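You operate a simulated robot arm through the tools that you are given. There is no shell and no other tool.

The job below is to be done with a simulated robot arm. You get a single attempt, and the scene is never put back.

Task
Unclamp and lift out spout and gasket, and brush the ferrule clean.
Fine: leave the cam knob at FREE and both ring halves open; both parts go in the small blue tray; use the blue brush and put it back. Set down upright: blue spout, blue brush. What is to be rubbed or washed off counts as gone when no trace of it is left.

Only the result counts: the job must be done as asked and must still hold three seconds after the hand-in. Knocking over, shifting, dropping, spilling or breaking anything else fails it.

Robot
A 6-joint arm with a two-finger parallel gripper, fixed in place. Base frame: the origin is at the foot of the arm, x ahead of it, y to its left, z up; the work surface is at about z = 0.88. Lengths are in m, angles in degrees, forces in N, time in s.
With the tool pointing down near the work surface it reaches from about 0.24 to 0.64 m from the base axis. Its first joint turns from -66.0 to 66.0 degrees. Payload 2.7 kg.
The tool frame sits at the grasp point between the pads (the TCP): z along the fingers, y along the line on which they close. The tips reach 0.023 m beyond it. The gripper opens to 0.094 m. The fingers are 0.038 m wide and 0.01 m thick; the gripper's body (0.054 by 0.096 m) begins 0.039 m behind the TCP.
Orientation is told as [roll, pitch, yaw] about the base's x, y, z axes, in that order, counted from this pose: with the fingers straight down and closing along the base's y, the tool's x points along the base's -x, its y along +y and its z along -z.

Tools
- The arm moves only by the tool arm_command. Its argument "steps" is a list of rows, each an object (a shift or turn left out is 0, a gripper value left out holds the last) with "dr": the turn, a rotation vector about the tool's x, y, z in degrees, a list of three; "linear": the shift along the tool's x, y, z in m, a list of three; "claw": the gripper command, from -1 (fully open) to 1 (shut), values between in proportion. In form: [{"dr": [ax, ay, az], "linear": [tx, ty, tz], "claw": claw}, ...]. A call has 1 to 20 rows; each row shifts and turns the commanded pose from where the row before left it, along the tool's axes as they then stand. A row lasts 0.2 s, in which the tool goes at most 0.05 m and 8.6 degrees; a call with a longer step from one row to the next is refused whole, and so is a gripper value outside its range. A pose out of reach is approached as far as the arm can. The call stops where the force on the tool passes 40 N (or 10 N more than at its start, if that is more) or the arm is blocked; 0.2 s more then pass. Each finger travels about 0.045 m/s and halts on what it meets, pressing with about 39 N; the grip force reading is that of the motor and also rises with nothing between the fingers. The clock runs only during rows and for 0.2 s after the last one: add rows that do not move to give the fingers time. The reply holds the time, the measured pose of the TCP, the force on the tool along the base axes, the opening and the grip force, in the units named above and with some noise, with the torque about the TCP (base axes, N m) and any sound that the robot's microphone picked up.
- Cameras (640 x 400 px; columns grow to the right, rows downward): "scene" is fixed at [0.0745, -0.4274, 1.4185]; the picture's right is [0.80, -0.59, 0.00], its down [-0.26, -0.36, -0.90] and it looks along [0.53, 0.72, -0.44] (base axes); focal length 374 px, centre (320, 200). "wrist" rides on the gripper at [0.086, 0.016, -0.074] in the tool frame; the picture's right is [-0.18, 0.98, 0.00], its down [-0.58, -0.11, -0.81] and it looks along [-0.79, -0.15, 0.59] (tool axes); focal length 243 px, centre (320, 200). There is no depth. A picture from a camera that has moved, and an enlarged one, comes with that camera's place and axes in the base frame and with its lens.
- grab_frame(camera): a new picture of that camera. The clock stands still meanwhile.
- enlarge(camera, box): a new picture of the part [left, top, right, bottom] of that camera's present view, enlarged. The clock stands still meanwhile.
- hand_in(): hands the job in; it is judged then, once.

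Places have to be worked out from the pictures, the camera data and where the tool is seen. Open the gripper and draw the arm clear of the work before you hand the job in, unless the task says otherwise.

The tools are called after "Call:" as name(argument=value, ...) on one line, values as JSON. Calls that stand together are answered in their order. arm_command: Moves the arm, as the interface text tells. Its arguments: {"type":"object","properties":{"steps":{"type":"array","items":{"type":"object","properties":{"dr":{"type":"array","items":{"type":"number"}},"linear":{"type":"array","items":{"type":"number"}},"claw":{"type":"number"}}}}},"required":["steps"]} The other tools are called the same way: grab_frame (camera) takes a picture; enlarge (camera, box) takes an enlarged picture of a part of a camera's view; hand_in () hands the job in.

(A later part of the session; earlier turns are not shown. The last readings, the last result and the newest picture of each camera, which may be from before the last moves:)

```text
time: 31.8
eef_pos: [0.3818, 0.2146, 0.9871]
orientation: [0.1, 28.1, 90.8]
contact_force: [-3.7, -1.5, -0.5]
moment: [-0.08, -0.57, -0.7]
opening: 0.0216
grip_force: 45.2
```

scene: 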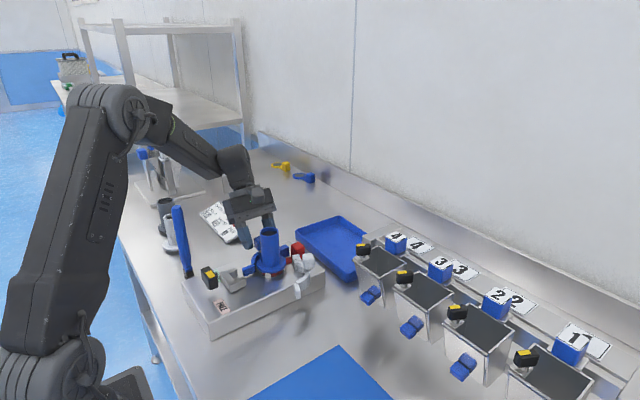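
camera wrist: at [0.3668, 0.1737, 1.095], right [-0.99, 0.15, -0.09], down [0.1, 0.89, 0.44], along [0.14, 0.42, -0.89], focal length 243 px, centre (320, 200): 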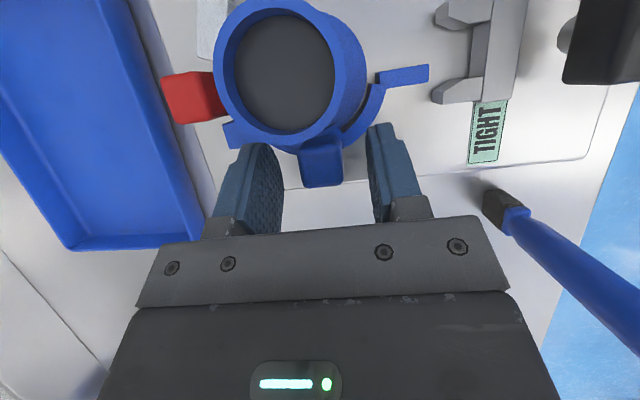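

Gripped. I swing the blue half open clockwise about its mirrored pivot near (0.44, 0.193), in 5° rows.

Call:
arm_command(steps=[{"linear": [-0.0045, -0.0019, -0.0024], "dr": [-2.35, 0, 4.4]}, {"linear": [-0.0045, -0.0019, -0.0024], "dr": [-2.35, 0, 4.4]}, {}])

Call:
grab_frame(camera="wrist")

```text
time: 32.6
eef_pos: [0.3857, 0.2232, 0.9874]
orientation: [0.2, 28.2, 80.8]
contact_force: [-5.0, -17.5, -1.0]
moment: [0.15, -0.59, -0.98]
opening: 0.0219
grip_force: 45.6
```

```text
taken
camera wrist: at [0.364, 0.1859, 1.0923], right [-0.94, 0.32, -0.08], down [0.25, 0.86, 0.44], along [0.21, 0.39, -0.9], focal length 243 px, centre (320, 200)
```

wrist: 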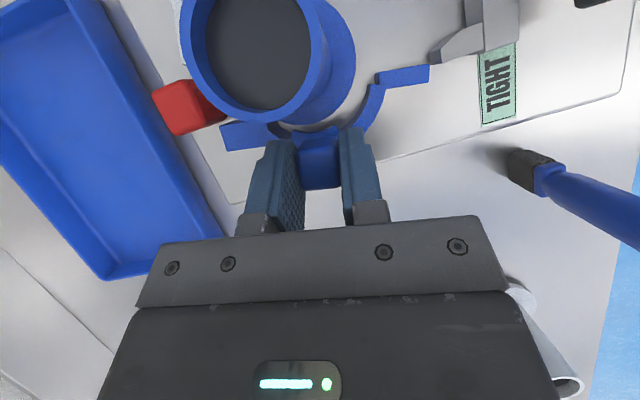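

It's opening smoothly. I continue another 20° along the arc.

Call:
arm_command(steps=[{"linear": [-0.0045, -0.0019, -0.0024], "dr": [-2.35, 0, 4.4]}, {"linear": [-0.0045, -0.0019, -0.0024], "dr": [-2.35, 0, 4.4]}, {"linear": [-0.0045, -0.0019, -0.0024], "dr": [-2.35, 0, 4.4]}, {"linear": [-0.0045, -0.0019, -0.0024], "dr": [-2.35, 0, 4.4]}, {}])

```text
time: 33.8
eef_pos: [0.3983, 0.2397, 0.9868]
orientation: [-0.1, 28.1, 60.9]
contact_force: [3.2, -31.6, -2.5]
moment: [-0.7, -0.22, -0.92]
opening: 0.0222
grip_force: 44.8
```

There's about 26 N of radial load, so I correct 2 mm inward and continue.

Call:
arm_command(steps=[{"linear": [0.0007, -0.0019, 0.0004]}, {"linear": [-0.0045, -0.0021, -0.0024], "dr": [-2.35, 0, 4.4]}, {"linear": [-0.0045, -0.0021, -0.0024], "dr": [-2.35, 0, 4.4]}, {"linear": [-0.0045, -0.0021, -0.0024], "dr": [-2.35, 0, 4.4]}, {}])

Call:
grab_frame(camera="wrist")

```text
time: 35.0
eef_pos: [0.4142, 0.2485, 0.9853]
orientation: [0.1, 28.3, 45.8]
contact_force: [-6.0, -30.4, -3.2]
moment: [-0.52, -0.32, -0.88]
opening: 0.0228
grip_force: 45.0
```

```text
taken
camera wrist: at [0.3752, 0.2296, 1.0924], right [-0.59, 0.8, -0.09], down [0.7, 0.56, 0.43], along [0.4, 0.2, -0.9], focal length 243 px, centre (320, 200)
```

wrist: 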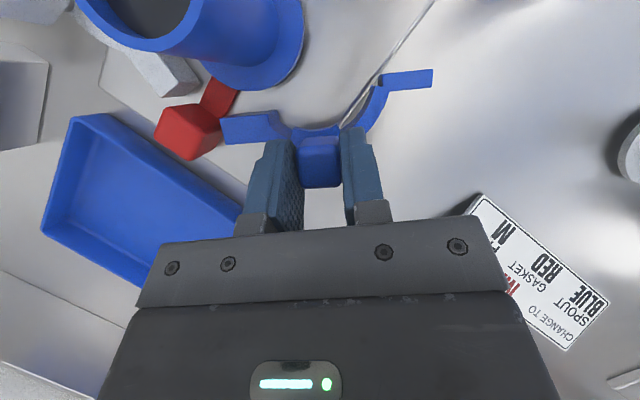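

45° open. Same inward correction again, then 20° more to match the white half.

Call:
arm_command(steps=[{"linear": [0.0007, -0.0019, 0.0004]}, {"linear": [-0.0043, -0.0025, -0.0023], "dr": [-2.35, 0, 4.4]}, {"linear": [-0.0043, -0.0025, -0.0023], "dr": [-2.35, 0, 4.4]}, {"linear": [-0.0043, -0.0025, -0.0023], "dr": [-2.35, 0, 4.4]}, {"linear": [-0.0043, -0.0025, -0.0023], "dr": [-2.35, 0, 4.4]}, {}])

Call:
grab_frame(camera="wrist")

Call:
enlarge(camera="scene", box=[180, 170, 380, 320])

```text
time: 36.4
eef_pos: [0.4345, 0.2519, 0.9863]
orientation: [0.1, 28.4, 26.1]
contact_force: [-15.8, -29.4, -3.0]
moment: [-0.38, -0.45, -0.89]
opening: 0.0233
grip_force: 45.1
```

```text
taken
camera wrist: at [0.3927, 0.248, 1.0925], right [-0.28, 0.95, -0.09], down [0.85, 0.29, 0.43], along [0.44, 0.05, -0.9], focal length 243 px, centre (320, 200)
```

wrist: 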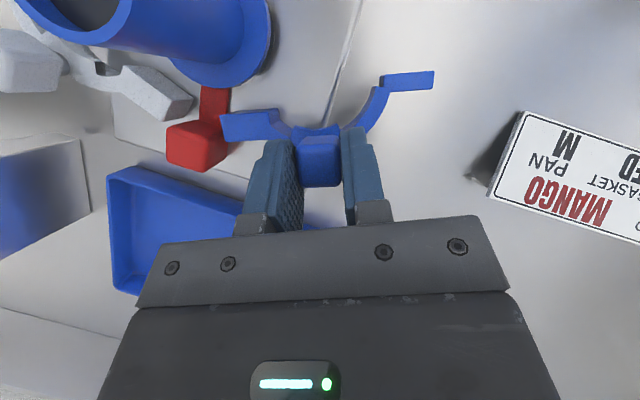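

```text
2.67 times, centred on (280, 245) of scene
camera zoom: at [0.0741, -0.4282, 1.4182], right [0.8, -0.59, 0.0], down [-0.26, -0.35, -0.9], along [0.53, 0.72, -0.44], focal length 997 px, centre (427, 80)
```

zoom: 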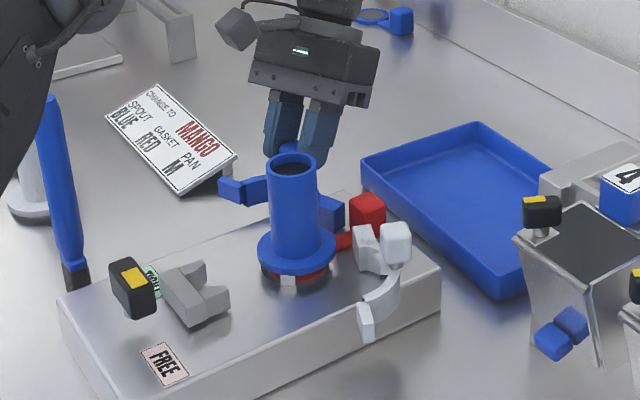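

Both halves are open and the spout stands free. I release the blue handle and rise.

Call:
arm_command(steps=[{"linear": [0.0008, -0.0018, 0.0004]}, {"claw": 0.2}, {"claw": 0.2}, {"linear": [0.0094, 0, -0.0177]}, {"linear": [0.0188, 0, -0.0353]}, {"linear": [0.0188, 0, -0.0353]}, {"linear": [0.0188, 0, -0.0353]}, {}])

Call:
grab_frame(camera="wrist")

Call:
enlarge(camera="scene", box=[220, 200, 360, 305])

```text
time: 38.2
eef_pos: [0.4232, 0.2421, 1.1144]
orientation: [0.1, 28.0, 26.1]
contact_force: [0.8, 0.4, 0.0]
moment: [-0.04, -0.01, -0.01]
opening: 0.0375
grip_force: 0.1
out of reach, approached as far as the arm can: row 7
```

```text
taken
camera wrist: at [0.3806, 0.2392, 1.221], right [-0.29, 0.95, -0.08], down [0.85, 0.29, 0.44], along [0.44, 0.05, -0.89], focal length 243 px, centre (320, 200)
```

wrist: 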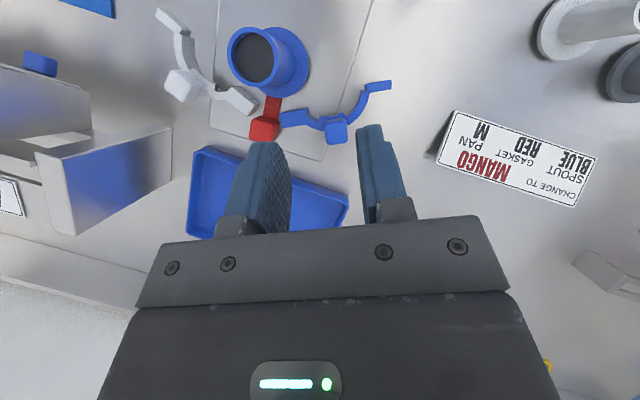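

```text
3.81 times, centred on (290, 252) of scene
camera zoom: at [0.0745, -0.4274, 1.4185], right [0.8, -0.59, 0.0], down [-0.26, -0.36, -0.9], along [0.53, 0.72, -0.44], focal length 1424 px, centre (434, 0)
```

zoom: 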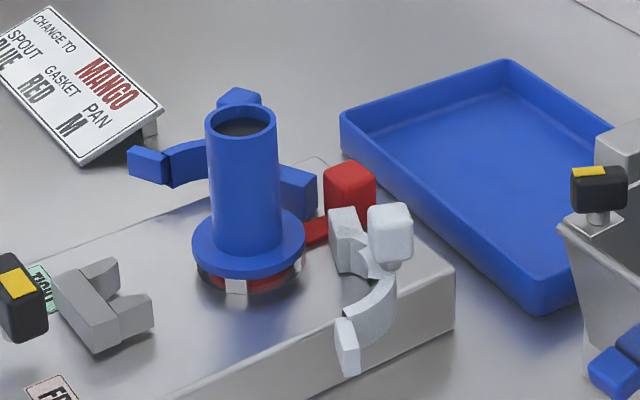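

Both halves stay open. I straighten the tool (yaw 0, vertical) while keeping high, ready to grip the spout from above.

Call:
arm_command(steps=[{"dr": [-3.07, 0, 5.77], "claw": -0.3}, {"dr": [-3.07, 0, 5.77]}, {"dr": [-3.07, 0, 5.77]}, {"dr": [-3.07, 0, 5.77]}, {"dr": [0, -7, 0]}, {"dr": [0, -7, 0]}, {"dr": [0, -7, 0]}, {"dr": [0, -7, 0]}, {}])

```text
time: 40.2
eef_pos: [0.4242, 0.2419, 1.116]
orientation: [0.1, 0.1, -0.1]
contact_force: [-0.7, 0.4, -0.3]
moment: [0.0, -0.01, -0.02]
opening: 0.061
grip_force: 0.1
```

The tool is vertical. I move above the spout axis at (0.386, 0.1706).

Call:
arm_command(steps=[{"linear": [0.0127, -0.0238, 0]}, {"linear": [0.0127, -0.0238, 0]}, {"linear": [0.0127, -0.0238, 0]}, {}])

Call:
grab_frame(camera="wrist")

Call:
enlarge(camera="scene", box=[180, 150, 400, 310])

```text
time: 41.2
eef_pos: [0.3845, 0.1731, 1.1148]
orientation: [0.1, 0.2, -0.2]
contact_force: [0.3, 0.2, 0.2]
moment: [-0.03, -0.03, 0.02]
opening: 0.0608
grip_force: 0.0
```

```text
taken
camera wrist: at [0.2997, 0.1885, 1.1887], right [0.19, 0.98, 0.0], down [0.58, -0.11, 0.8], along [0.79, -0.15, -0.59], focal length 243 px, centre (320, 200)
```

wrist: 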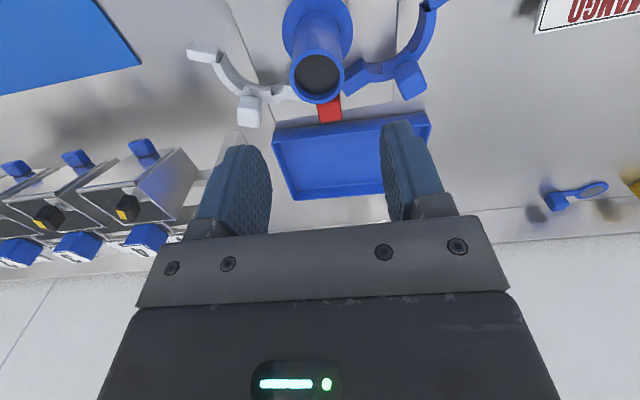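

```text
2.50 times, centred on (290, 230) of scene
camera zoom: at [0.0745, -0.4274, 1.4185], right [0.8, -0.59, 0.0], down [-0.26, -0.36, -0.9], along [0.53, 0.72, -0.44], focal length 935 px, centre (395, 125)
```

zoom: 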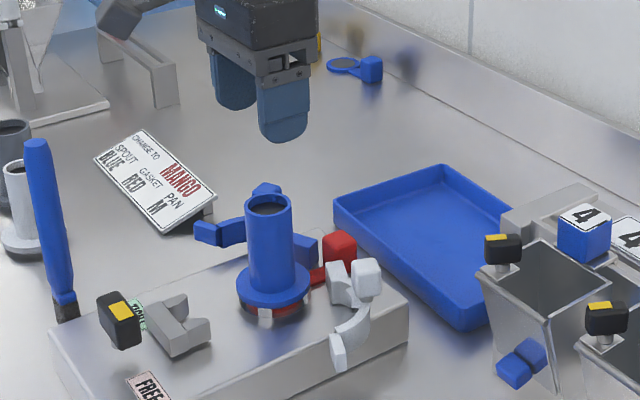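

The spout axis is confirmed at about (0.385, 0.1706). I descend so the fingers straddle its upper body, with the TCP at z≈0.998.

Call:
arm_command(steps=[{"linear": [-0.001, -0.0025, 0.0292]}, {"linear": [0, 0, 0.0292]}, {"linear": [0, 0, 0.0292]}, {"linear": [0, 0, 0.0292]}, {}])

Call:
grab_frame(camera="wrist")

```text
time: 42.4
eef_pos: [0.3861, 0.1692, 0.9975]
orientation: [0.1, 0.2, -0.1]
contact_force: [-0.1, 0.7, 0.6]
moment: [-0.04, -0.01, 0.01]
opening: 0.061
grip_force: 0.0
```

```text
taken
camera wrist: at [0.3003, 0.1857, 1.0716], right [0.19, 0.98, 0.0], down [0.58, -0.11, 0.8], along [0.79, -0.15, -0.59], focal length 243 px, centre (320, 200)
```

wrist: 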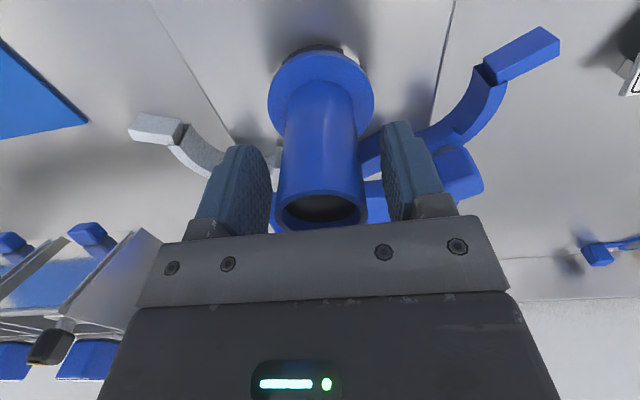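

The spout is between the fingers. I close on it.

Call:
arm_command(steps=[{"claw": 1}, {"claw": 1}, {"claw": 1}, {"claw": 1}])

```text
time: 43.4
eef_pos: [0.3865, 0.1693, 0.9976]
orientation: [0.1, 0.2, -0.1]
contact_force: [0.7, -0.4, 0.2]
moment: [-0.03, -0.01, -0.02]
opening: 0.0382
grip_force: 38.4
```

Gripped at 0.038 width with no side load. I lift slowly, 15 mm first, and look for anything sticking.

Call:
arm_command(steps=[{"linear": [0, 0, -0.005]}, {"linear": [0, 0, -0.005]}, {"linear": [0, 0, -0.005]}, {}])

Call:
enlarge(camera="scene", box=[220, 200, 360, 305])

```text
time: 44.4
eef_pos: [0.3869, 0.1691, 1.0131]
orientation: [0.2, 0.2, -0.1]
contact_force: [0.0, -0.1, -1.7]
moment: [-0.01, 0.01, 0.03]
opening: 0.0383
grip_force: 38.9
```

```text
3.81 times, centred on (290, 252) of scene
camera zoom: at [0.0746, -0.4274, 1.4185], right [0.8, -0.59, 0.0], down [-0.26, -0.36, -0.9], along [0.53, 0.72, -0.44], focal length 1424 px, centre (434, 0)
```

zoom: 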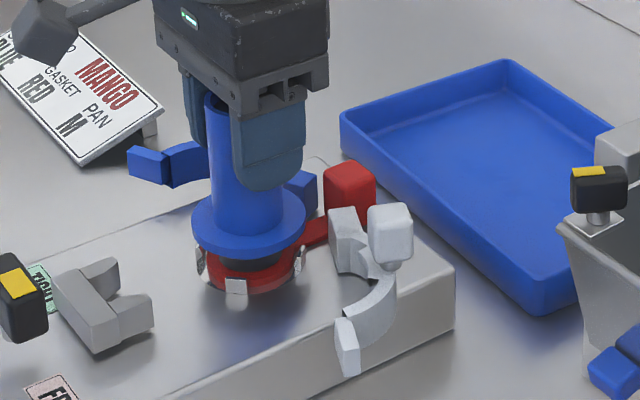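

The spout lifts freely and the gasket stays on the ferrule. I raise it well clear and look at the ferrule and the underside of the spout.

Call:
arm_command(steps=[{"linear": [0, 0, -0.03]}, {"linear": [0, 0, -0.04]}, {"linear": [0, 0, -0.04]}, {}])

Call:
enlarge(camera="scene", box=[220, 150, 360, 305])

Call:
enlarge(camera="scene", box=[235, 240, 325, 300])

Call:
grab_frame(camera="wrist")

```text
time: 45.4
eef_pos: [0.3865, 0.1691, 1.1223]
orientation: [0.1, 0.2, -0.2]
contact_force: [-0.7, -0.1, -1.7]
moment: [-0.02, 0.0, 0.0]
opening: 0.0381
grip_force: 39.3
```

```text
2.58 times, centred on (290, 228) of scene
camera zoom: at [0.0746, -0.4274, 1.4185], right [0.8, -0.59, 0.0], down [-0.26, -0.36, -0.9], along [0.53, 0.72, -0.44], focal length 965 px, centre (397, 129)
```

zoom: 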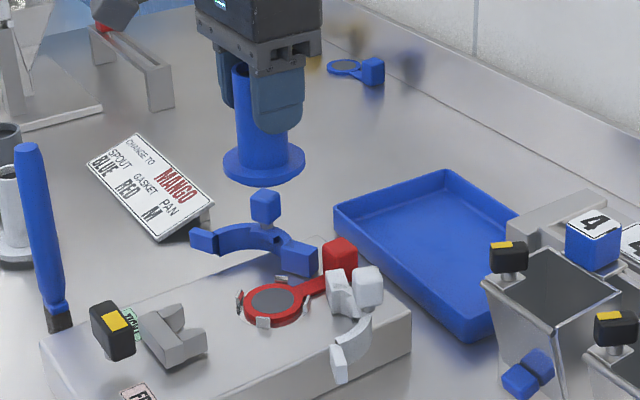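

```text
6.67 times, centred on (280, 270) of scene
camera zoom: at [0.0746, -0.4274, 1.4185], right [0.8, -0.59, 0.0], down [-0.26, -0.36, -0.9], along [0.53, 0.72, -0.44], focal length 2492 px, centre (587, -267)
```

zoom: 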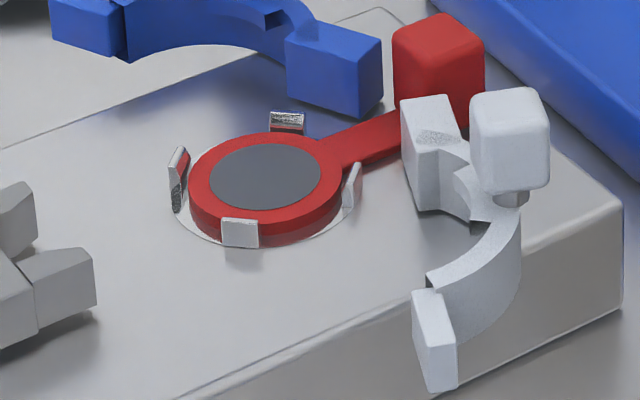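

```text
taken
camera wrist: at [0.3011, 0.1851, 1.1965], right [0.19, 0.98, 0.0], down [0.58, -0.11, 0.8], along [0.79, -0.15, -0.59], focal length 243 px, centre (320, 200)
```

wrist: 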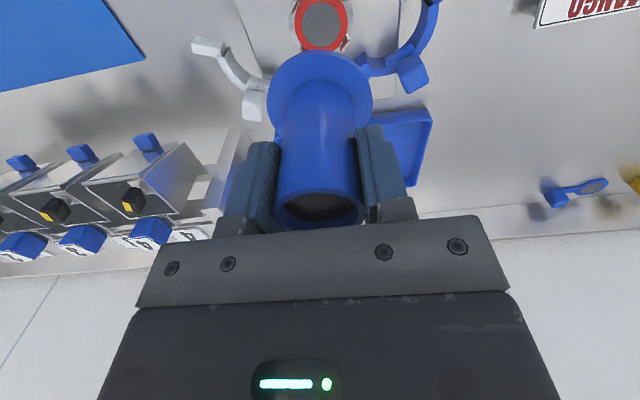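

With the spout in hand, I plan to put it at about (0.575, 0.247) in the tray and the gasket later at the tray's low-y end. I carry it over above the tray.

Call:
arm_command(steps=[{"linear": [-0.0377, 0.0156, 0.001]}, {"linear": [-0.0377, 0.0156, 0.001]}, {"linear": [-0.0377, 0.0156, 0.001]}, {"linear": [-0.0377, 0.0156, 0.001]}, {"linear": [-0.0377, 0.0156, 0.001]}, {}])

Call:
enlarge(camera="scene", box=[240, 150, 440, 300])

Call:
grab_frame(camera="wrist")

```text
time: 46.8
eef_pos: [0.5506, 0.2342, 1.1135]
orientation: [0.0, 0.2, 0.0]
contact_force: [-0.5, -0.4, -1.0]
moment: [-0.02, 0.01, 0.03]
opening: 0.0384
grip_force: 39.2
out of reach, approached as far as the arm can: row 5
```

```text
2.67 times, centred on (340, 225) of scene
camera zoom: at [0.0746, -0.4274, 1.4185], right [0.8, -0.59, 0.0], down [-0.26, -0.36, -0.9], along [0.53, 0.72, -0.44], focal length 997 px, centre (267, 133)
```

zoom: 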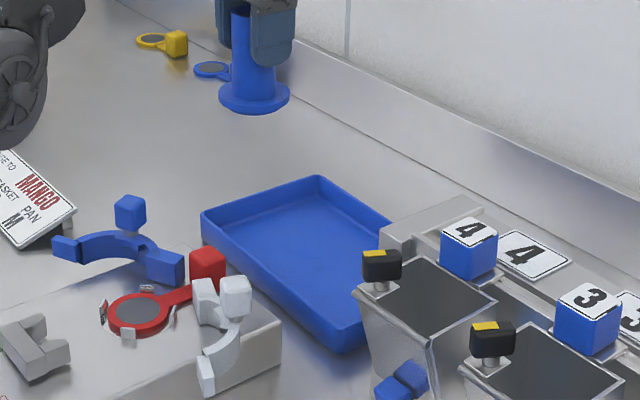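

```text
taken
camera wrist: at [0.465, 0.2519, 1.189], right [0.19, 0.98, 0.0], down [0.58, -0.11, 0.8], along [0.79, -0.15, -0.59], focal length 243 px, centre (320, 200)
```

wrist: 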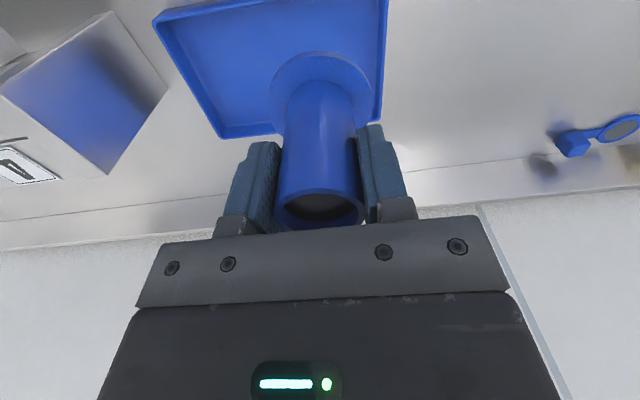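

At this height the reach limit stopped me at (0.551, 0.234). I lower to z≈1.01, which keeps the spout's flange above the tray rim, and check the position again.

Call:
arm_command(steps=[{"linear": [0, 0, 0.025]}, {"linear": [0, 0, 0.025]}, {"linear": [0, 0, 0.025]}, {"linear": [0, 0, 0.025]}, {}])

```text
time: 48.0
eef_pos: [0.5505, 0.2367, 1.0144]
orientation: [0.2, 0.2, -0.1]
contact_force: [-0.3, 0.3, -1.0]
moment: [-0.02, 0.0, -0.02]
opening: 0.0379
grip_force: 38.5
```

Now at (0.5505, 0.2367, 1.014). I shift outward to the intended spot.

Call:
arm_command(steps=[{"linear": [-0.0133, 0.0052, 0]}, {"linear": [-0.0133, 0.0051, 0]}, {}])

Call:
enlarge(camera="scene", box=[260, 180, 400, 285])

Call:
grab_frame(camera="wrist")

```text
time: 48.8
eef_pos: [0.5766, 0.2453, 1.0124]
orientation: [0.1, 0.1, -0.1]
contact_force: [-0.2, 0.4, -2.6]
moment: [-0.01, -0.01, 0.01]
opening: 0.0382
grip_force: 39.4
```

```text
3.81 times, centred on (330, 232) of scene
camera zoom: at [0.0746, -0.4274, 1.4185], right [0.8, -0.59, 0.0], down [-0.26, -0.36, -0.9], along [0.53, 0.72, -0.44], focal length 1424 px, centre (282, 76)
```

zoom: 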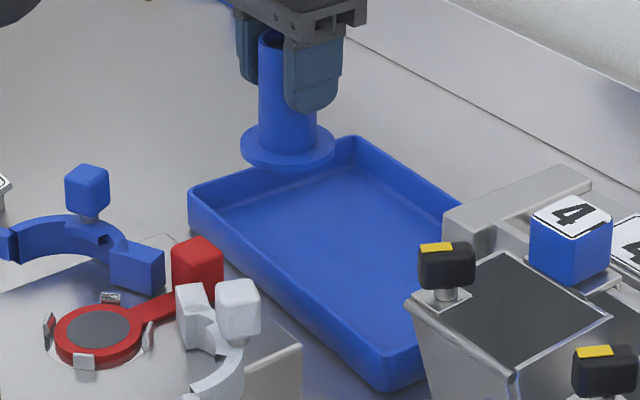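

```text
taken
camera wrist: at [0.491, 0.2621, 1.0876], right [0.19, 0.98, 0.0], down [0.58, -0.11, 0.8], along [0.79, -0.15, -0.59], focal length 243 px, centre (320, 200)
```

wrist: 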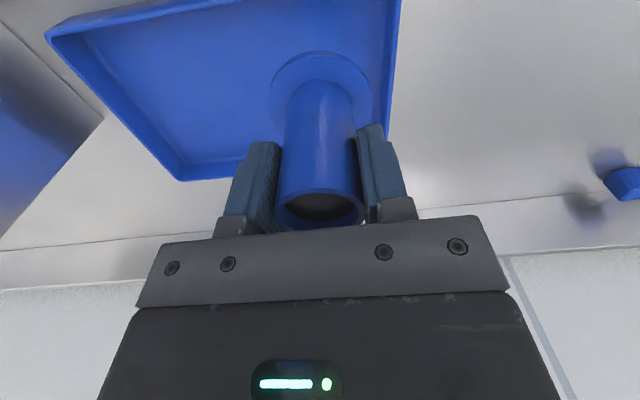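

The spout hangs over the tray interior, clear of the walls. I lower it, fast at first and then in small steps until it touches.

Call:
arm_command(steps=[{"linear": [0, 0, 0.0125]}, {"linear": [0, 0, 0.0125]}, {"linear": [0, 0, 0.0125]}, {"linear": [0, 0, 0.0125]}, {}])

Call:
enlarge(camera="scene", box=[260, 180, 400, 285])

```text
time: 50.0
eef_pos: [0.5755, 0.2456, 0.9641]
orientation: [0.1, 0.1, -0.1]
contact_force: [0.5, 0.3, -1.1]
moment: [-0.04, 0.02, 0.02]
opening: 0.0381
grip_force: 39.2
```

```text
3.81 times, centred on (330, 232) of scene
camera zoom: at [0.0746, -0.4274, 1.4185], right [0.8, -0.59, 0.0], down [-0.26, -0.36, -0.9], along [0.53, 0.72, -0.44], focal length 1424 px, centre (282, 76)
```

zoom: 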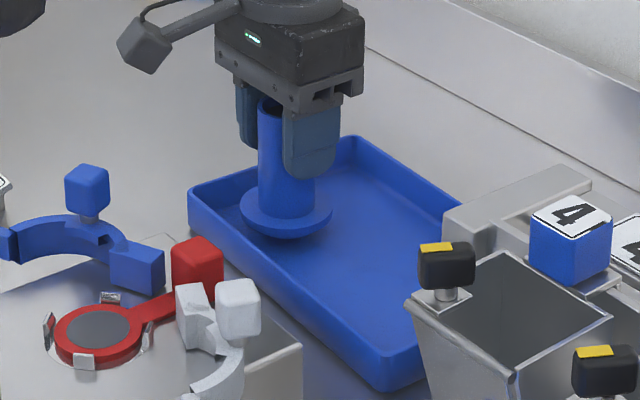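

The flange is clear of the near wall and about 1 cm above the floor. I lower in 3 mm steps.

Call:
arm_command(steps=[{"linear": [0, 0, 0.003]}, {"linear": [0, 0, 0.003]}, {"linear": [0, 0, 0.003]}, {}])

```text
time: 51.0
eef_pos: [0.5744, 0.2459, 0.9551]
orientation: [0.0, 0.2, -0.1]
contact_force: [0.7, 0.6, -1.3]
moment: [0.01, -0.01, -0.01]
opening: 0.038
grip_force: 38.6
```

No contact yet at z≈0.955. I keep lowering in 2 mm steps.

Call:
arm_command(steps=[{"linear": [0, 0, 0.002]}, {"linear": [0, 0, 0.002]}, {}])

```text
time: 51.8
eef_pos: [0.575, 0.2468, 0.9531]
orientation: [0.1, 0.0, -0.1]
contact_force: [-3.2, -0.6, 11.8]
moment: [-0.2, 0.31, -0.02]
opening: 0.0382
grip_force: 38.4
```

Contact at 12 N upward, so the spout is on the tray floor. I open and rise.

Call:
arm_command(steps=[{"claw": -0.3}, {"claw": -0.3}, {"claw": -0.3}, {"linear": [0, 0, -0.01]}, {"linear": [0, 0, -0.03]}, {"linear": [0, 0, -0.03]}, {"linear": [0.02, 0, -0.03]}, {}])

Call:
enlarge(camera="scene", box=[220, 160, 420, 310])

Call:
grab_frame(camera="wrist")

```text
time: 53.6
eef_pos: [0.5555, 0.2474, 1.0525]
orientation: [0.2, 0.2, -0.1]
contact_force: [0.4, -0.4, 0.2]
moment: [0.02, 0.01, -0.02]
opening: 0.061
grip_force: 0.1
```

```text
2.67 times, centred on (320, 235) of scene
camera zoom: at [0.0745, -0.4274, 1.4185], right [0.8, -0.59, 0.0], down [-0.26, -0.36, -0.9], along [0.53, 0.72, -0.44], focal length 997 px, centre (320, 107)
```

zoom: 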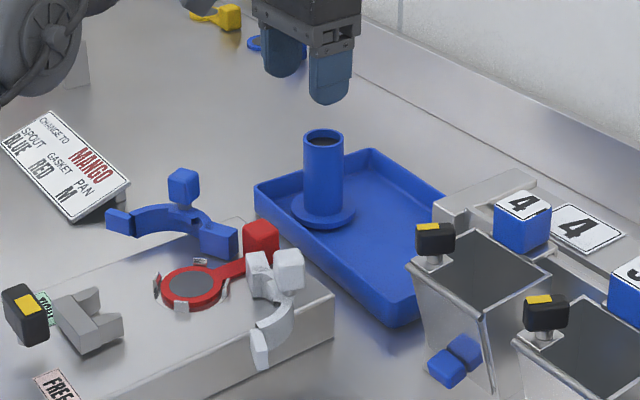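

```text
taken
camera wrist: at [0.4697, 0.2628, 1.1264], right [0.19, 0.98, 0.0], down [0.58, -0.11, 0.8], along [0.79, -0.15, -0.59], focal length 243 px, centre (320, 200)
```

wrist: 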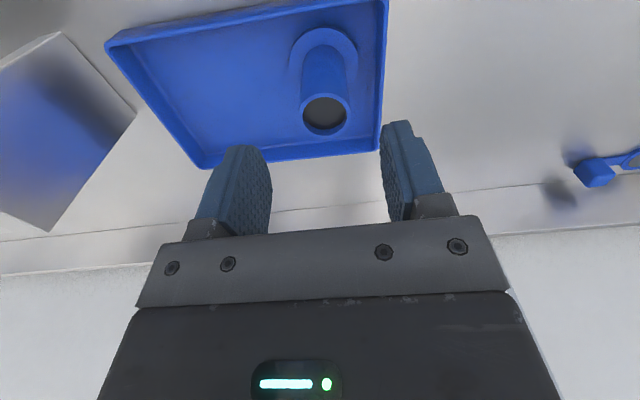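

The spout stands upright in the tray. Next is the gasket, so I back off to a viewpoint where the wrist camera sees the red tab and the hinge legs from above.

Call:
arm_command(steps=[{"linear": [0.04, -0.015, -0.01]}, {"linear": [0.04, -0.015, -0.01]}, {"linear": [0.04, -0.015, -0.01]}, {"linear": [0.04, -0.015, -0.01]}, {"linear": [0.04, -0.015, -0.01]}, {}])

Call:
grab_frame(camera="wrist")

```text
time: 55.0
eef_pos: [0.3563, 0.171, 1.1025]
orientation: [0.1, 0.1, 0.0]
contact_force: [0.6, -0.4, -0.7]
moment: [0.01, 0.0, 0.0]
opening: 0.061
grip_force: 0.1
```

```text
taken
camera wrist: at [0.2707, 0.1873, 1.1768], right [0.19, 0.98, 0.0], down [0.58, -0.11, 0.8], along [0.79, -0.15, -0.59], focal length 243 px, centre (320, 200)
```

wrist: 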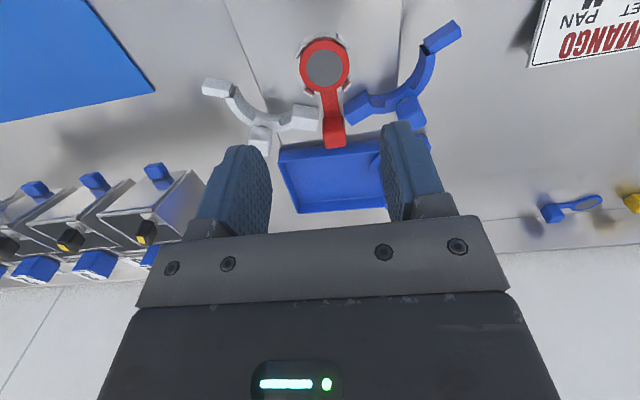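

Call:
enlarge(camera="wrist", box=[240, 20, 420, 160])

Call:
enlarge(camera="scene", box=[260, 235, 330, 290])

```text
2.86 times, centred on (330, 90) of wrist
camera zoom: at [0.2707, 0.1873, 1.1768], right [0.19, 0.98, 0.0], down [0.58, -0.11, 0.8], along [0.79, -0.15, -0.59], focal length 693 px, centre (291, 514)
```

zoom: 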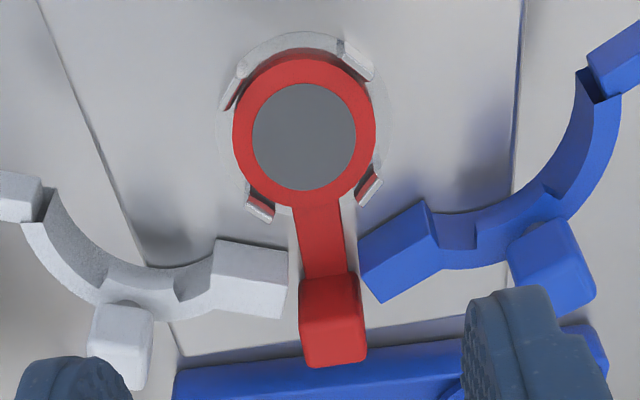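

```text
7.27 times, centred on (295, 262) of scene
camera zoom: at [0.0745, -0.4274, 1.4185], right [0.8, -0.59, 0.0], down [-0.26, -0.36, -0.9], along [0.53, 0.72, -0.44], focal length 2719 px, centre (502, -254)
```

zoom: 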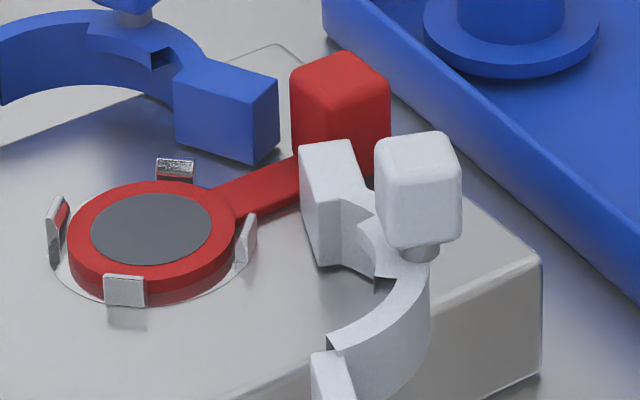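

The red cube is at about (0.453, 0.1706) with its top at z≈0.956, and the hinge legs reach to x≈0.444 on both sides. I'll grip the cube's outer part with the TCP at x≈0.466, so the fingers miss the legs.

Call:
arm_command(steps=[{"linear": [-0.0366, 0, 0.01], "claw": 0.0}, {"linear": [-0.0366, 0, 0.01]}, {"linear": [-0.0366, 0, 0.01]}, {"linear": [0, 0, 0.04]}, {"linear": [0, 0, 0.04]}, {}])

Call:
grab_frame(camera="wrist")

Call:
enlarge(camera="scene", box=[240, 200, 360, 290])

```text
time: 56.4
eef_pos: [0.466, 0.1715, 0.9932]
orientation: [0.1, 0.2, -0.1]
contact_force: [0.2, 0.6, 0.3]
moment: [-0.02, 0.04, -0.04]
opening: 0.0473
grip_force: 0.0
```

```text
taken
camera wrist: at [0.3804, 0.1881, 1.0672], right [0.19, 0.98, 0.0], down [0.58, -0.11, 0.8], along [0.79, -0.15, -0.59], focal length 243 px, centre (320, 200)
```

wrist: 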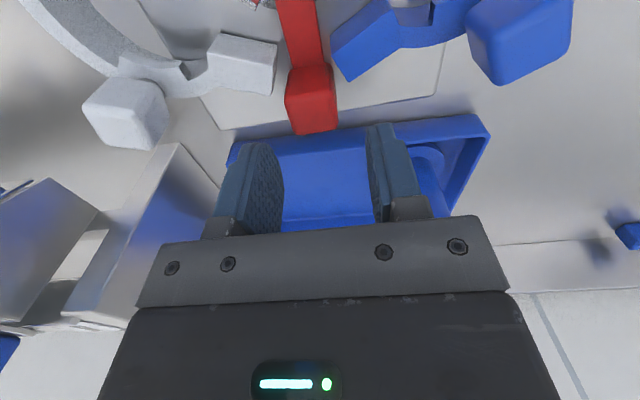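

```text
4.44 times, centred on (300, 245) of scene
camera zoom: at [0.0745, -0.4274, 1.4185], right [0.8, -0.59, 0.0], down [-0.26, -0.36, -0.9], along [0.53, 0.72, -0.44], focal length 1662 px, centre (409, 0)
```

zoom: 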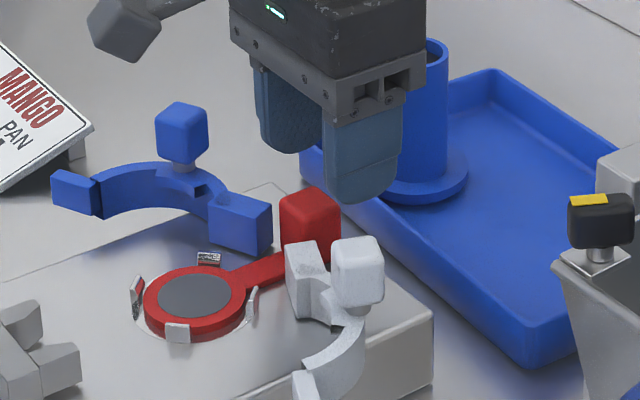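

The cube is confirmed at (0.453, 0.1706). I shift 2 mm further out for clearance from the legs and descend to z≈0.958.

Call:
arm_command(steps=[{"linear": [-0.002, -0.0008, 0.012]}, {"linear": [0, 0, 0.012]}, {"linear": [0, 0, 0.011]}, {}])

Call:
enlarge(camera="wrist", box=[200, 0, 460, 200])

```text
time: 57.4
eef_pos: [0.4672, 0.1703, 0.9578]
orientation: [0.1, 0.2, -0.1]
contact_force: [0.4, 0.1, 0.1]
moment: [-0.01, -0.04, 0.01]
opening: 0.047
grip_force: 0.0
```

```text
2.00 times, centred on (330, 100) of wrist
camera zoom: at [0.3819, 0.1866, 1.0317], right [0.19, 0.98, 0.0], down [0.58, -0.11, 0.8], along [0.79, -0.15, -0.59], focal length 485 px, centre (300, 400)
```

zoom: 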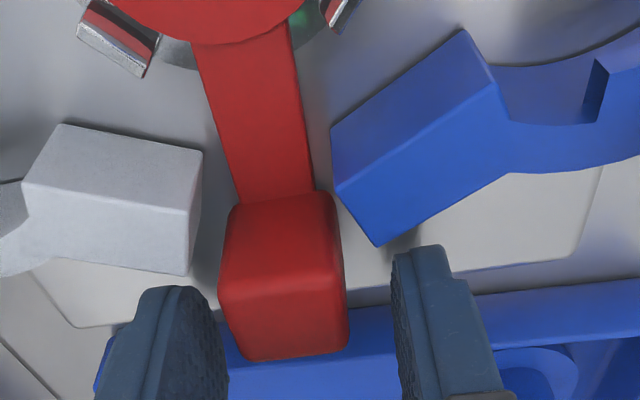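

The fingers flank the outer part of the cube, clear of the legs. I also see a green smear peeking out beside the gasket, probably the residue. Closing now.

Call:
arm_command(steps=[{"claw": 1}, {"claw": 1}, {"claw": 1}, {"claw": 1}])

```text
time: 58.4
eef_pos: [0.4664, 0.1696, 0.9573]
orientation: [0.1, 0.1, 0.0]
contact_force: [0.4, -0.8, 0.4]
moment: [0.0, -0.04, 0.0]
opening: 0.0249
grip_force: 38.8
```

Gripped at 0.025. I lift slowly and watch for resistance from the clips.

Call:
arm_command(steps=[{"linear": [0, 0, -0.004]}, {"linear": [0, 0, -0.004]}, {"linear": [0, 0, -0.004]}, {}])

Call:
enlarge(camera="scene", box=[240, 200, 360, 290])

```text
time: 59.4
eef_pos: [0.4676, 0.1701, 0.9691]
orientation: [0.1, 0.2, -0.1]
contact_force: [0.4, 0.3, -0.4]
moment: [0.01, -0.02, 0.0]
opening: 0.0251
grip_force: 39.1
```

```text
4.44 times, centred on (300, 245) of scene
camera zoom: at [0.0746, -0.4274, 1.4185], right [0.8, -0.59, 0.0], down [-0.26, -0.36, -0.9], along [0.53, 0.72, -0.44], focal length 1662 px, centre (409, 0)
```

zoom: 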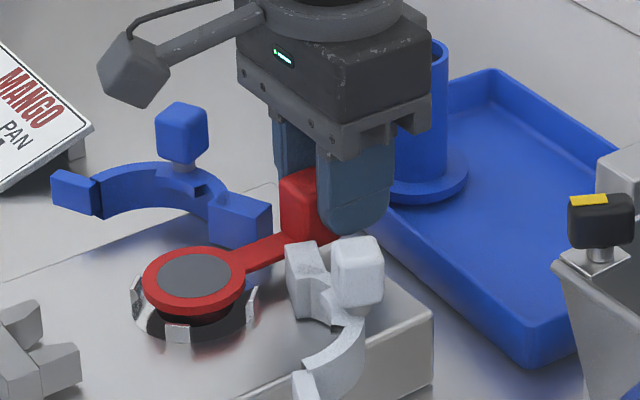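

The gasket lifts freely and its screen comes with it. I raise it, carry it toward the tray at (0.575, 0.118), and start rotating so the ring will point to the far +x/+y side, clear of the spout.

Call:
arm_command(steps=[{"linear": [0, 0, -0.03]}, {"linear": [0, 0, -0.03]}, {"linear": [0, 0, -0.031]}, {"linear": [-0.036, -0.0175, 0]}, {"linear": [-0.036, -0.0175, 0]}, {"linear": [-0.036, -0.0175, 0]}, {"dr": [0, 0, 8]}, {"dr": [0, 0, 8]}, {"dr": [0, 0, 8]}, {"dr": [0, 0, 8]}, {"dr": [0, 0, 8]}, {}])

Call:
grab_frame(camera="scene")

Call:
grab_frame(camera="wrist")

```text
time: 62.0
eef_pos: [0.5757, 0.1169, 1.0588]
orientation: [-0.2, 0.2, -40.1]
contact_force: [0.5, 0.0, -0.6]
moment: [-0.04, -0.01, -0.02]
opening: 0.0252
grip_force: 39.1
```

```text
taken
```

scene: 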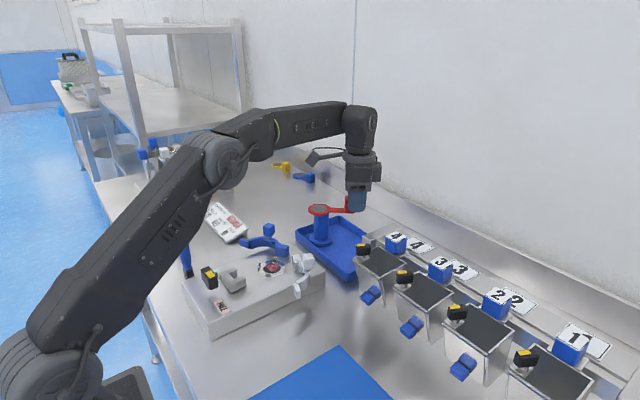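

```text
taken
camera wrist: at [0.5215, 0.1856, 1.1337], right [0.78, 0.63, 0.0], down [0.38, -0.46, 0.8], along [0.51, -0.62, -0.59], focal length 243 px, centre (320, 200)
```

wrist: 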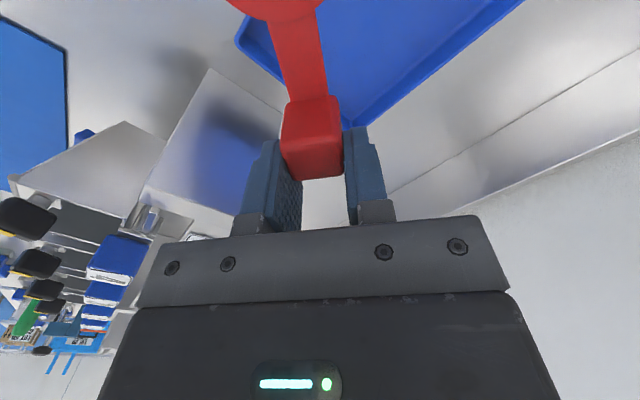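

All clear so far. I continue rotating 80° more to put the ring at the far side.

Call:
arm_command(steps=[{"dr": [0, 0, 8]}, {"dr": [0, 0, 8]}, {"dr": [0, 0, 8]}, {"dr": [0, 0, 8]}, {"dr": [0, 0, 8]}, {"dr": [0, 0, 8]}, {"dr": [0, 0, 8]}, {"dr": [0, 0, 8]}, {"dr": [0, 0, 8]}, {"dr": [0, 0, 8]}, {}])

Call:
grab_frame(camera="wrist")

Call:
enlarge(camera="scene", box=[220, 130, 440, 300])

```text
time: 64.4
eef_pos: [0.5758, 0.1162, 1.0596]
orientation: [-0.2, 0.0, -120.2]
contact_force: [0.0, 0.6, -0.2]
moment: [0.02, 0.02, 0.01]
opening: 0.0249
grip_force: 39.1
```

```text
taken
camera wrist: at [0.6343, 0.1839, 1.1334], right [0.76, -0.65, 0.0], down [-0.38, -0.45, 0.81], along [-0.53, -0.61, -0.59], focal length 243 px, centre (320, 200)
```

wrist: 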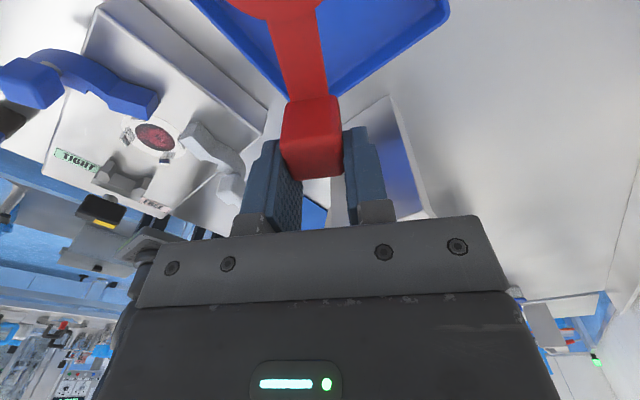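

```text
2.35 times, centred on (330, 215) of scene
camera zoom: at [0.0746, -0.4274, 1.4185], right [0.8, -0.59, 0.0], down [-0.26, -0.36, -0.9], along [0.53, 0.72, -0.44], focal length 880 px, centre (296, 165)
```

zoom: 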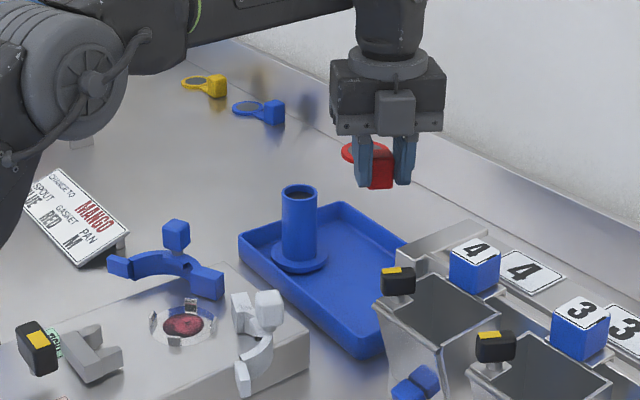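

The ferrule shows a red smear where the gasket sat. The gasket's ring now points to the far side of the tray, so I lower to just above the rim and check.

Call:
arm_command(steps=[{"linear": [0.0035, -0.002, 0.025]}, {"linear": [0, 0, 0.03]}, {"linear": [0, 0, 0.03]}, {}])

Call:
enlarge(camera="scene", box=[280, 170, 420, 275])

Call:
grab_frame(camera="wrist")

```text
time: 65.4
eef_pos: [0.5749, 0.1225, 0.9745]
orientation: [-0.2, 0.1, -120.1]
contact_force: [-0.2, -0.5, -1.1]
moment: [0.01, 0.0, 0.03]
opening: 0.0254
grip_force: 39.0
```

```text
3.81 times, centred on (350, 222) of scene
camera zoom: at [0.0746, -0.4274, 1.4185], right [0.8, -0.59, 0.0], down [-0.26, -0.36, -0.9], along [0.53, 0.72, -0.44], focal length 1424 px, centre (206, 114)
```

zoom: 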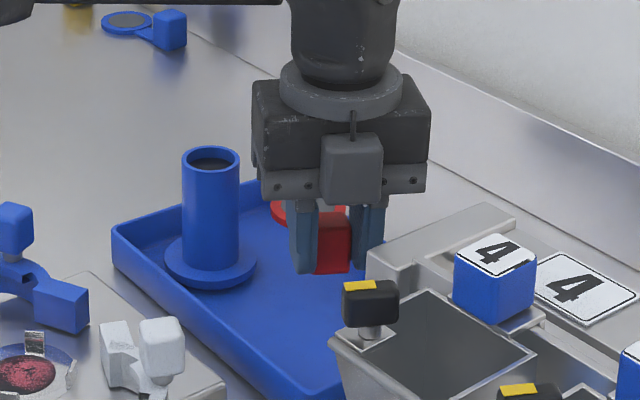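

```text
taken
camera wrist: at [0.6337, 0.1886, 1.0482], right [0.76, -0.65, 0.0], down [-0.38, -0.45, 0.81], along [-0.53, -0.61, -0.59], focal length 243 px, centre (320, 200)
```

wrist: 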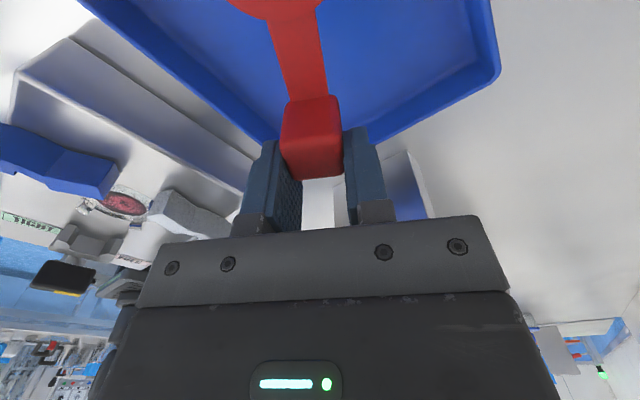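

The tray corner matches my estimate (0.525, 0.075), so the fingers stay inside the walls. I lower toward the floor, finishing in small steps.

Call:
arm_command(steps=[{"linear": [0, 0, 0.015]}, {"linear": [0, 0, 0.015]}, {"linear": [0, 0, 0.01]}, {}])

Call:
enlarge(camera="scene", box=[280, 170, 420, 275])

```text
time: 66.4
eef_pos: [0.5751, 0.1197, 0.9339]
orientation: [-0.2, 0.1, -120.2]
contact_force: [-0.7, 0.0, -0.6]
moment: [0.01, 0.01, 0.01]
opening: 0.025
grip_force: 39.2
```

```text
3.81 times, centred on (350, 222) of scene
camera zoom: at [0.0746, -0.4274, 1.4185], right [0.8, -0.59, 0.0], down [-0.26, -0.36, -0.9], along [0.53, 0.72, -0.44], focal length 1424 px, centre (206, 114)
```

zoom: 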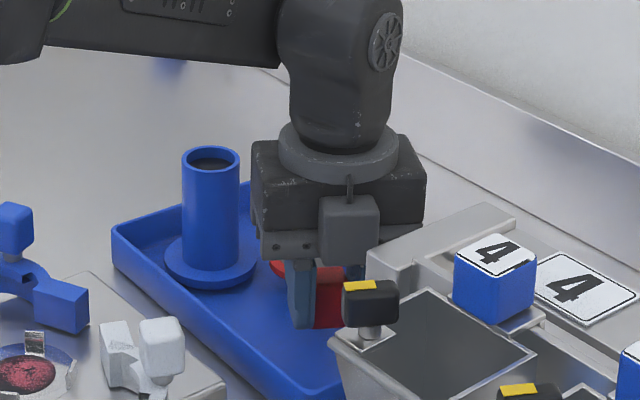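

No contact yet at z=0.934. I lower in 3 mm steps.

Call:
arm_command(steps=[{"linear": [0, 0, 0.003]}, {"linear": [0, 0, 0.003]}, {"linear": [0, 0, 0.003]}, {}])

```text
time: 67.4
eef_pos: [0.5752, 0.1225, 0.9248]
orientation: [-0.2, 0.0, -120.2]
contact_force: [-0.2, -0.2, 0.3]
moment: [0.01, 0.01, 0.02]
opening: 0.0252
grip_force: 39.2
```

Call:
arm_command(steps=[{"linear": [0, 0, 0.0025]}, {"linear": [0, 0, 0.0025]}, {}])

Call:
enlarge(camera="wrist", box=[180, 0, 460, 200])

```text
time: 68.2
eef_pos: [0.5755, 0.1219, 0.9199]
orientation: [-0.1, 0.0, -120.1]
contact_force: [0.4, 0.1, -1.1]
moment: [0.01, 0.04, 0.02]
opening: 0.025
grip_force: 38.7
```

```text
2.00 times, centred on (320, 100) of wrist
camera zoom: at [0.6338, 0.1884, 0.9941], right [0.76, -0.65, 0.0], down [-0.38, -0.45, 0.81], along [-0.53, -0.61, -0.59], focal length 485 px, centre (320, 400)
```

zoom: 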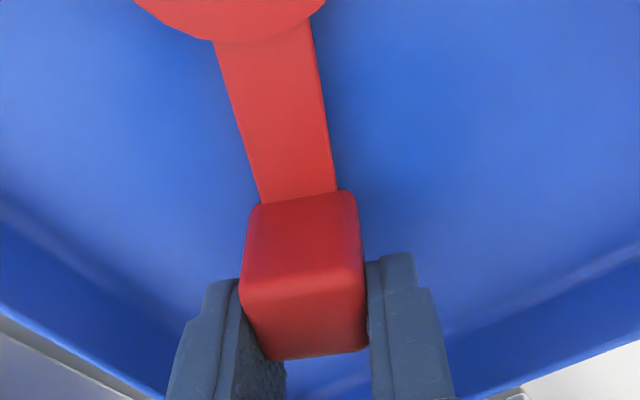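

Still no contact at z=0.920, and the fingers have room inside the tray. I go on in small steps.

Call:
arm_command(steps=[{"linear": [0, 0, 0.002]}, {"linear": [0, 0, 0.002]}, {}])

```text
time: 69.0
eef_pos: [0.5746, 0.122, 0.918]
orientation: [-0.1, 0.1, -120.1]
contact_force: [-2.4, -0.1, 3.8]
moment: [0.35, -0.2, 0.14]
opening: 0.025
grip_force: 38.7
```

A light contact, so the gasket is on the tray floor. I release with a small opening and rise straight up.

Call:
arm_command(steps=[{"linear": [0, 0, 0.001]}, {"claw": 0.25}, {"claw": 0.25}, {"claw": 0.25}, {"linear": [0, 0, -0.01]}, {"linear": [0, 0, -0.03]}, {"linear": [0, 0, -0.04]}, {"linear": [0, 0, -0.04]}, {}])

Call:
grab_frame(camera="wrist")

Call:
enlarge(camera="scene", box=[220, 170, 420, 310])

```text
time: 71.0
eef_pos: [0.576, 0.1209, 1.0367]
orientation: [-0.2, 0.0, -120.1]
contact_force: [-1.6, -0.1, 0.5]
moment: [0.0, -0.01, -0.01]
opening: 0.0353
grip_force: 0.0
```

```text
taken
camera wrist: at [0.6341, 0.1877, 1.1105], right [0.76, -0.65, 0.0], down [-0.38, -0.45, 0.81], along [-0.53, -0.61, -0.59], focal length 243 px, centre (320, 200)
```

wrist: 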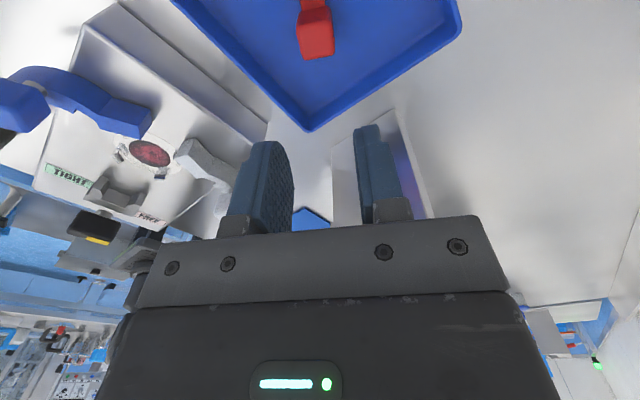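

```text
2.86 times, centred on (320, 240) of scene
camera zoom: at [0.0745, -0.4274, 1.4185], right [0.8, -0.59, 0.0], down [-0.26, -0.36, -0.9], along [0.53, 0.72, -0.44], focal length 1068 px, centre (320, 86)
```

zoom: 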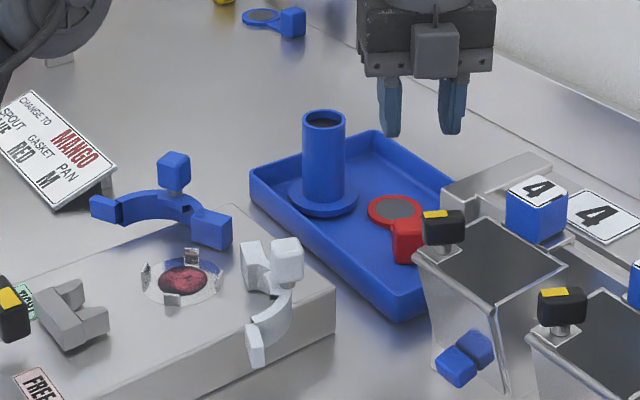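

Both parts are in the tray, with the gasket flat and the spout upright. I retreat over the fixture and turn the tool back toward yaw 0, looking at the ferrule on the way to the brush.

Call:
arm_command(steps=[{"linear": [-0.0108, -0.0353, -0.0133]}, {"linear": [-0.0108, -0.0353, -0.0133]}, {"linear": [-0.0108, -0.0353, -0.0133]}, {"linear": [-0.0108, -0.0353, -0.0133]}, {"linear": [-0.0108, -0.0353, -0.0133]}, {"linear": [-0.0108, -0.0353, -0.0133]}, {"dr": [0, 0, -8]}, {"dr": [0, 0, -8]}, {"dr": [0, 0, -8]}, {"dr": [0, 0, -8]}, {"dr": [0, 0, -8]}, {"dr": [0, 0, -8]}, {"dr": [0, 0, -8]}, {"dr": [0, 0, -8]}, {"dr": [0, 0, -8]}, {"dr": [0, 0, -8]}, {"dr": [0, 0, -8]}, {"dr": [0, 0, -8]}, {"dr": [0, 0, -8]}, {"dr": [0, 0, -8]}])

Call:
grab_frame(camera="wrist")

```text
time: 75.2
eef_pos: [0.3602, 0.1714, 1.1167]
orientation: [0.0, 0.3, -7.9]
contact_force: [0.2, 0.3, -0.1]
moment: [0.01, -0.02, 0.04]
opening: 0.0353
grip_force: 0.0
```

```text
taken
camera wrist: at [0.2779, 0.1995, 1.1903], right [0.32, 0.95, 0.0], down [0.56, -0.19, 0.8], along [0.76, -0.26, -0.59], focal length 243 px, centre (320, 200)
```

wrist: 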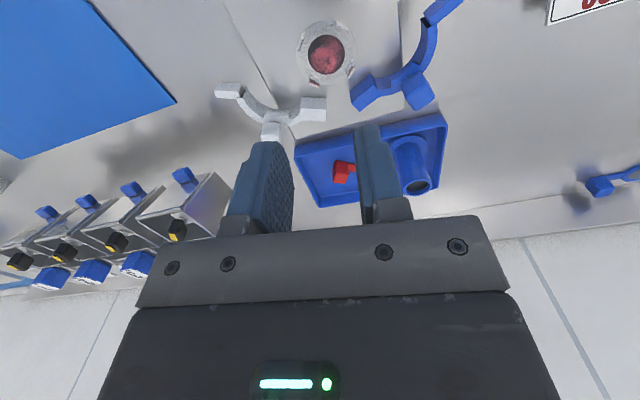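

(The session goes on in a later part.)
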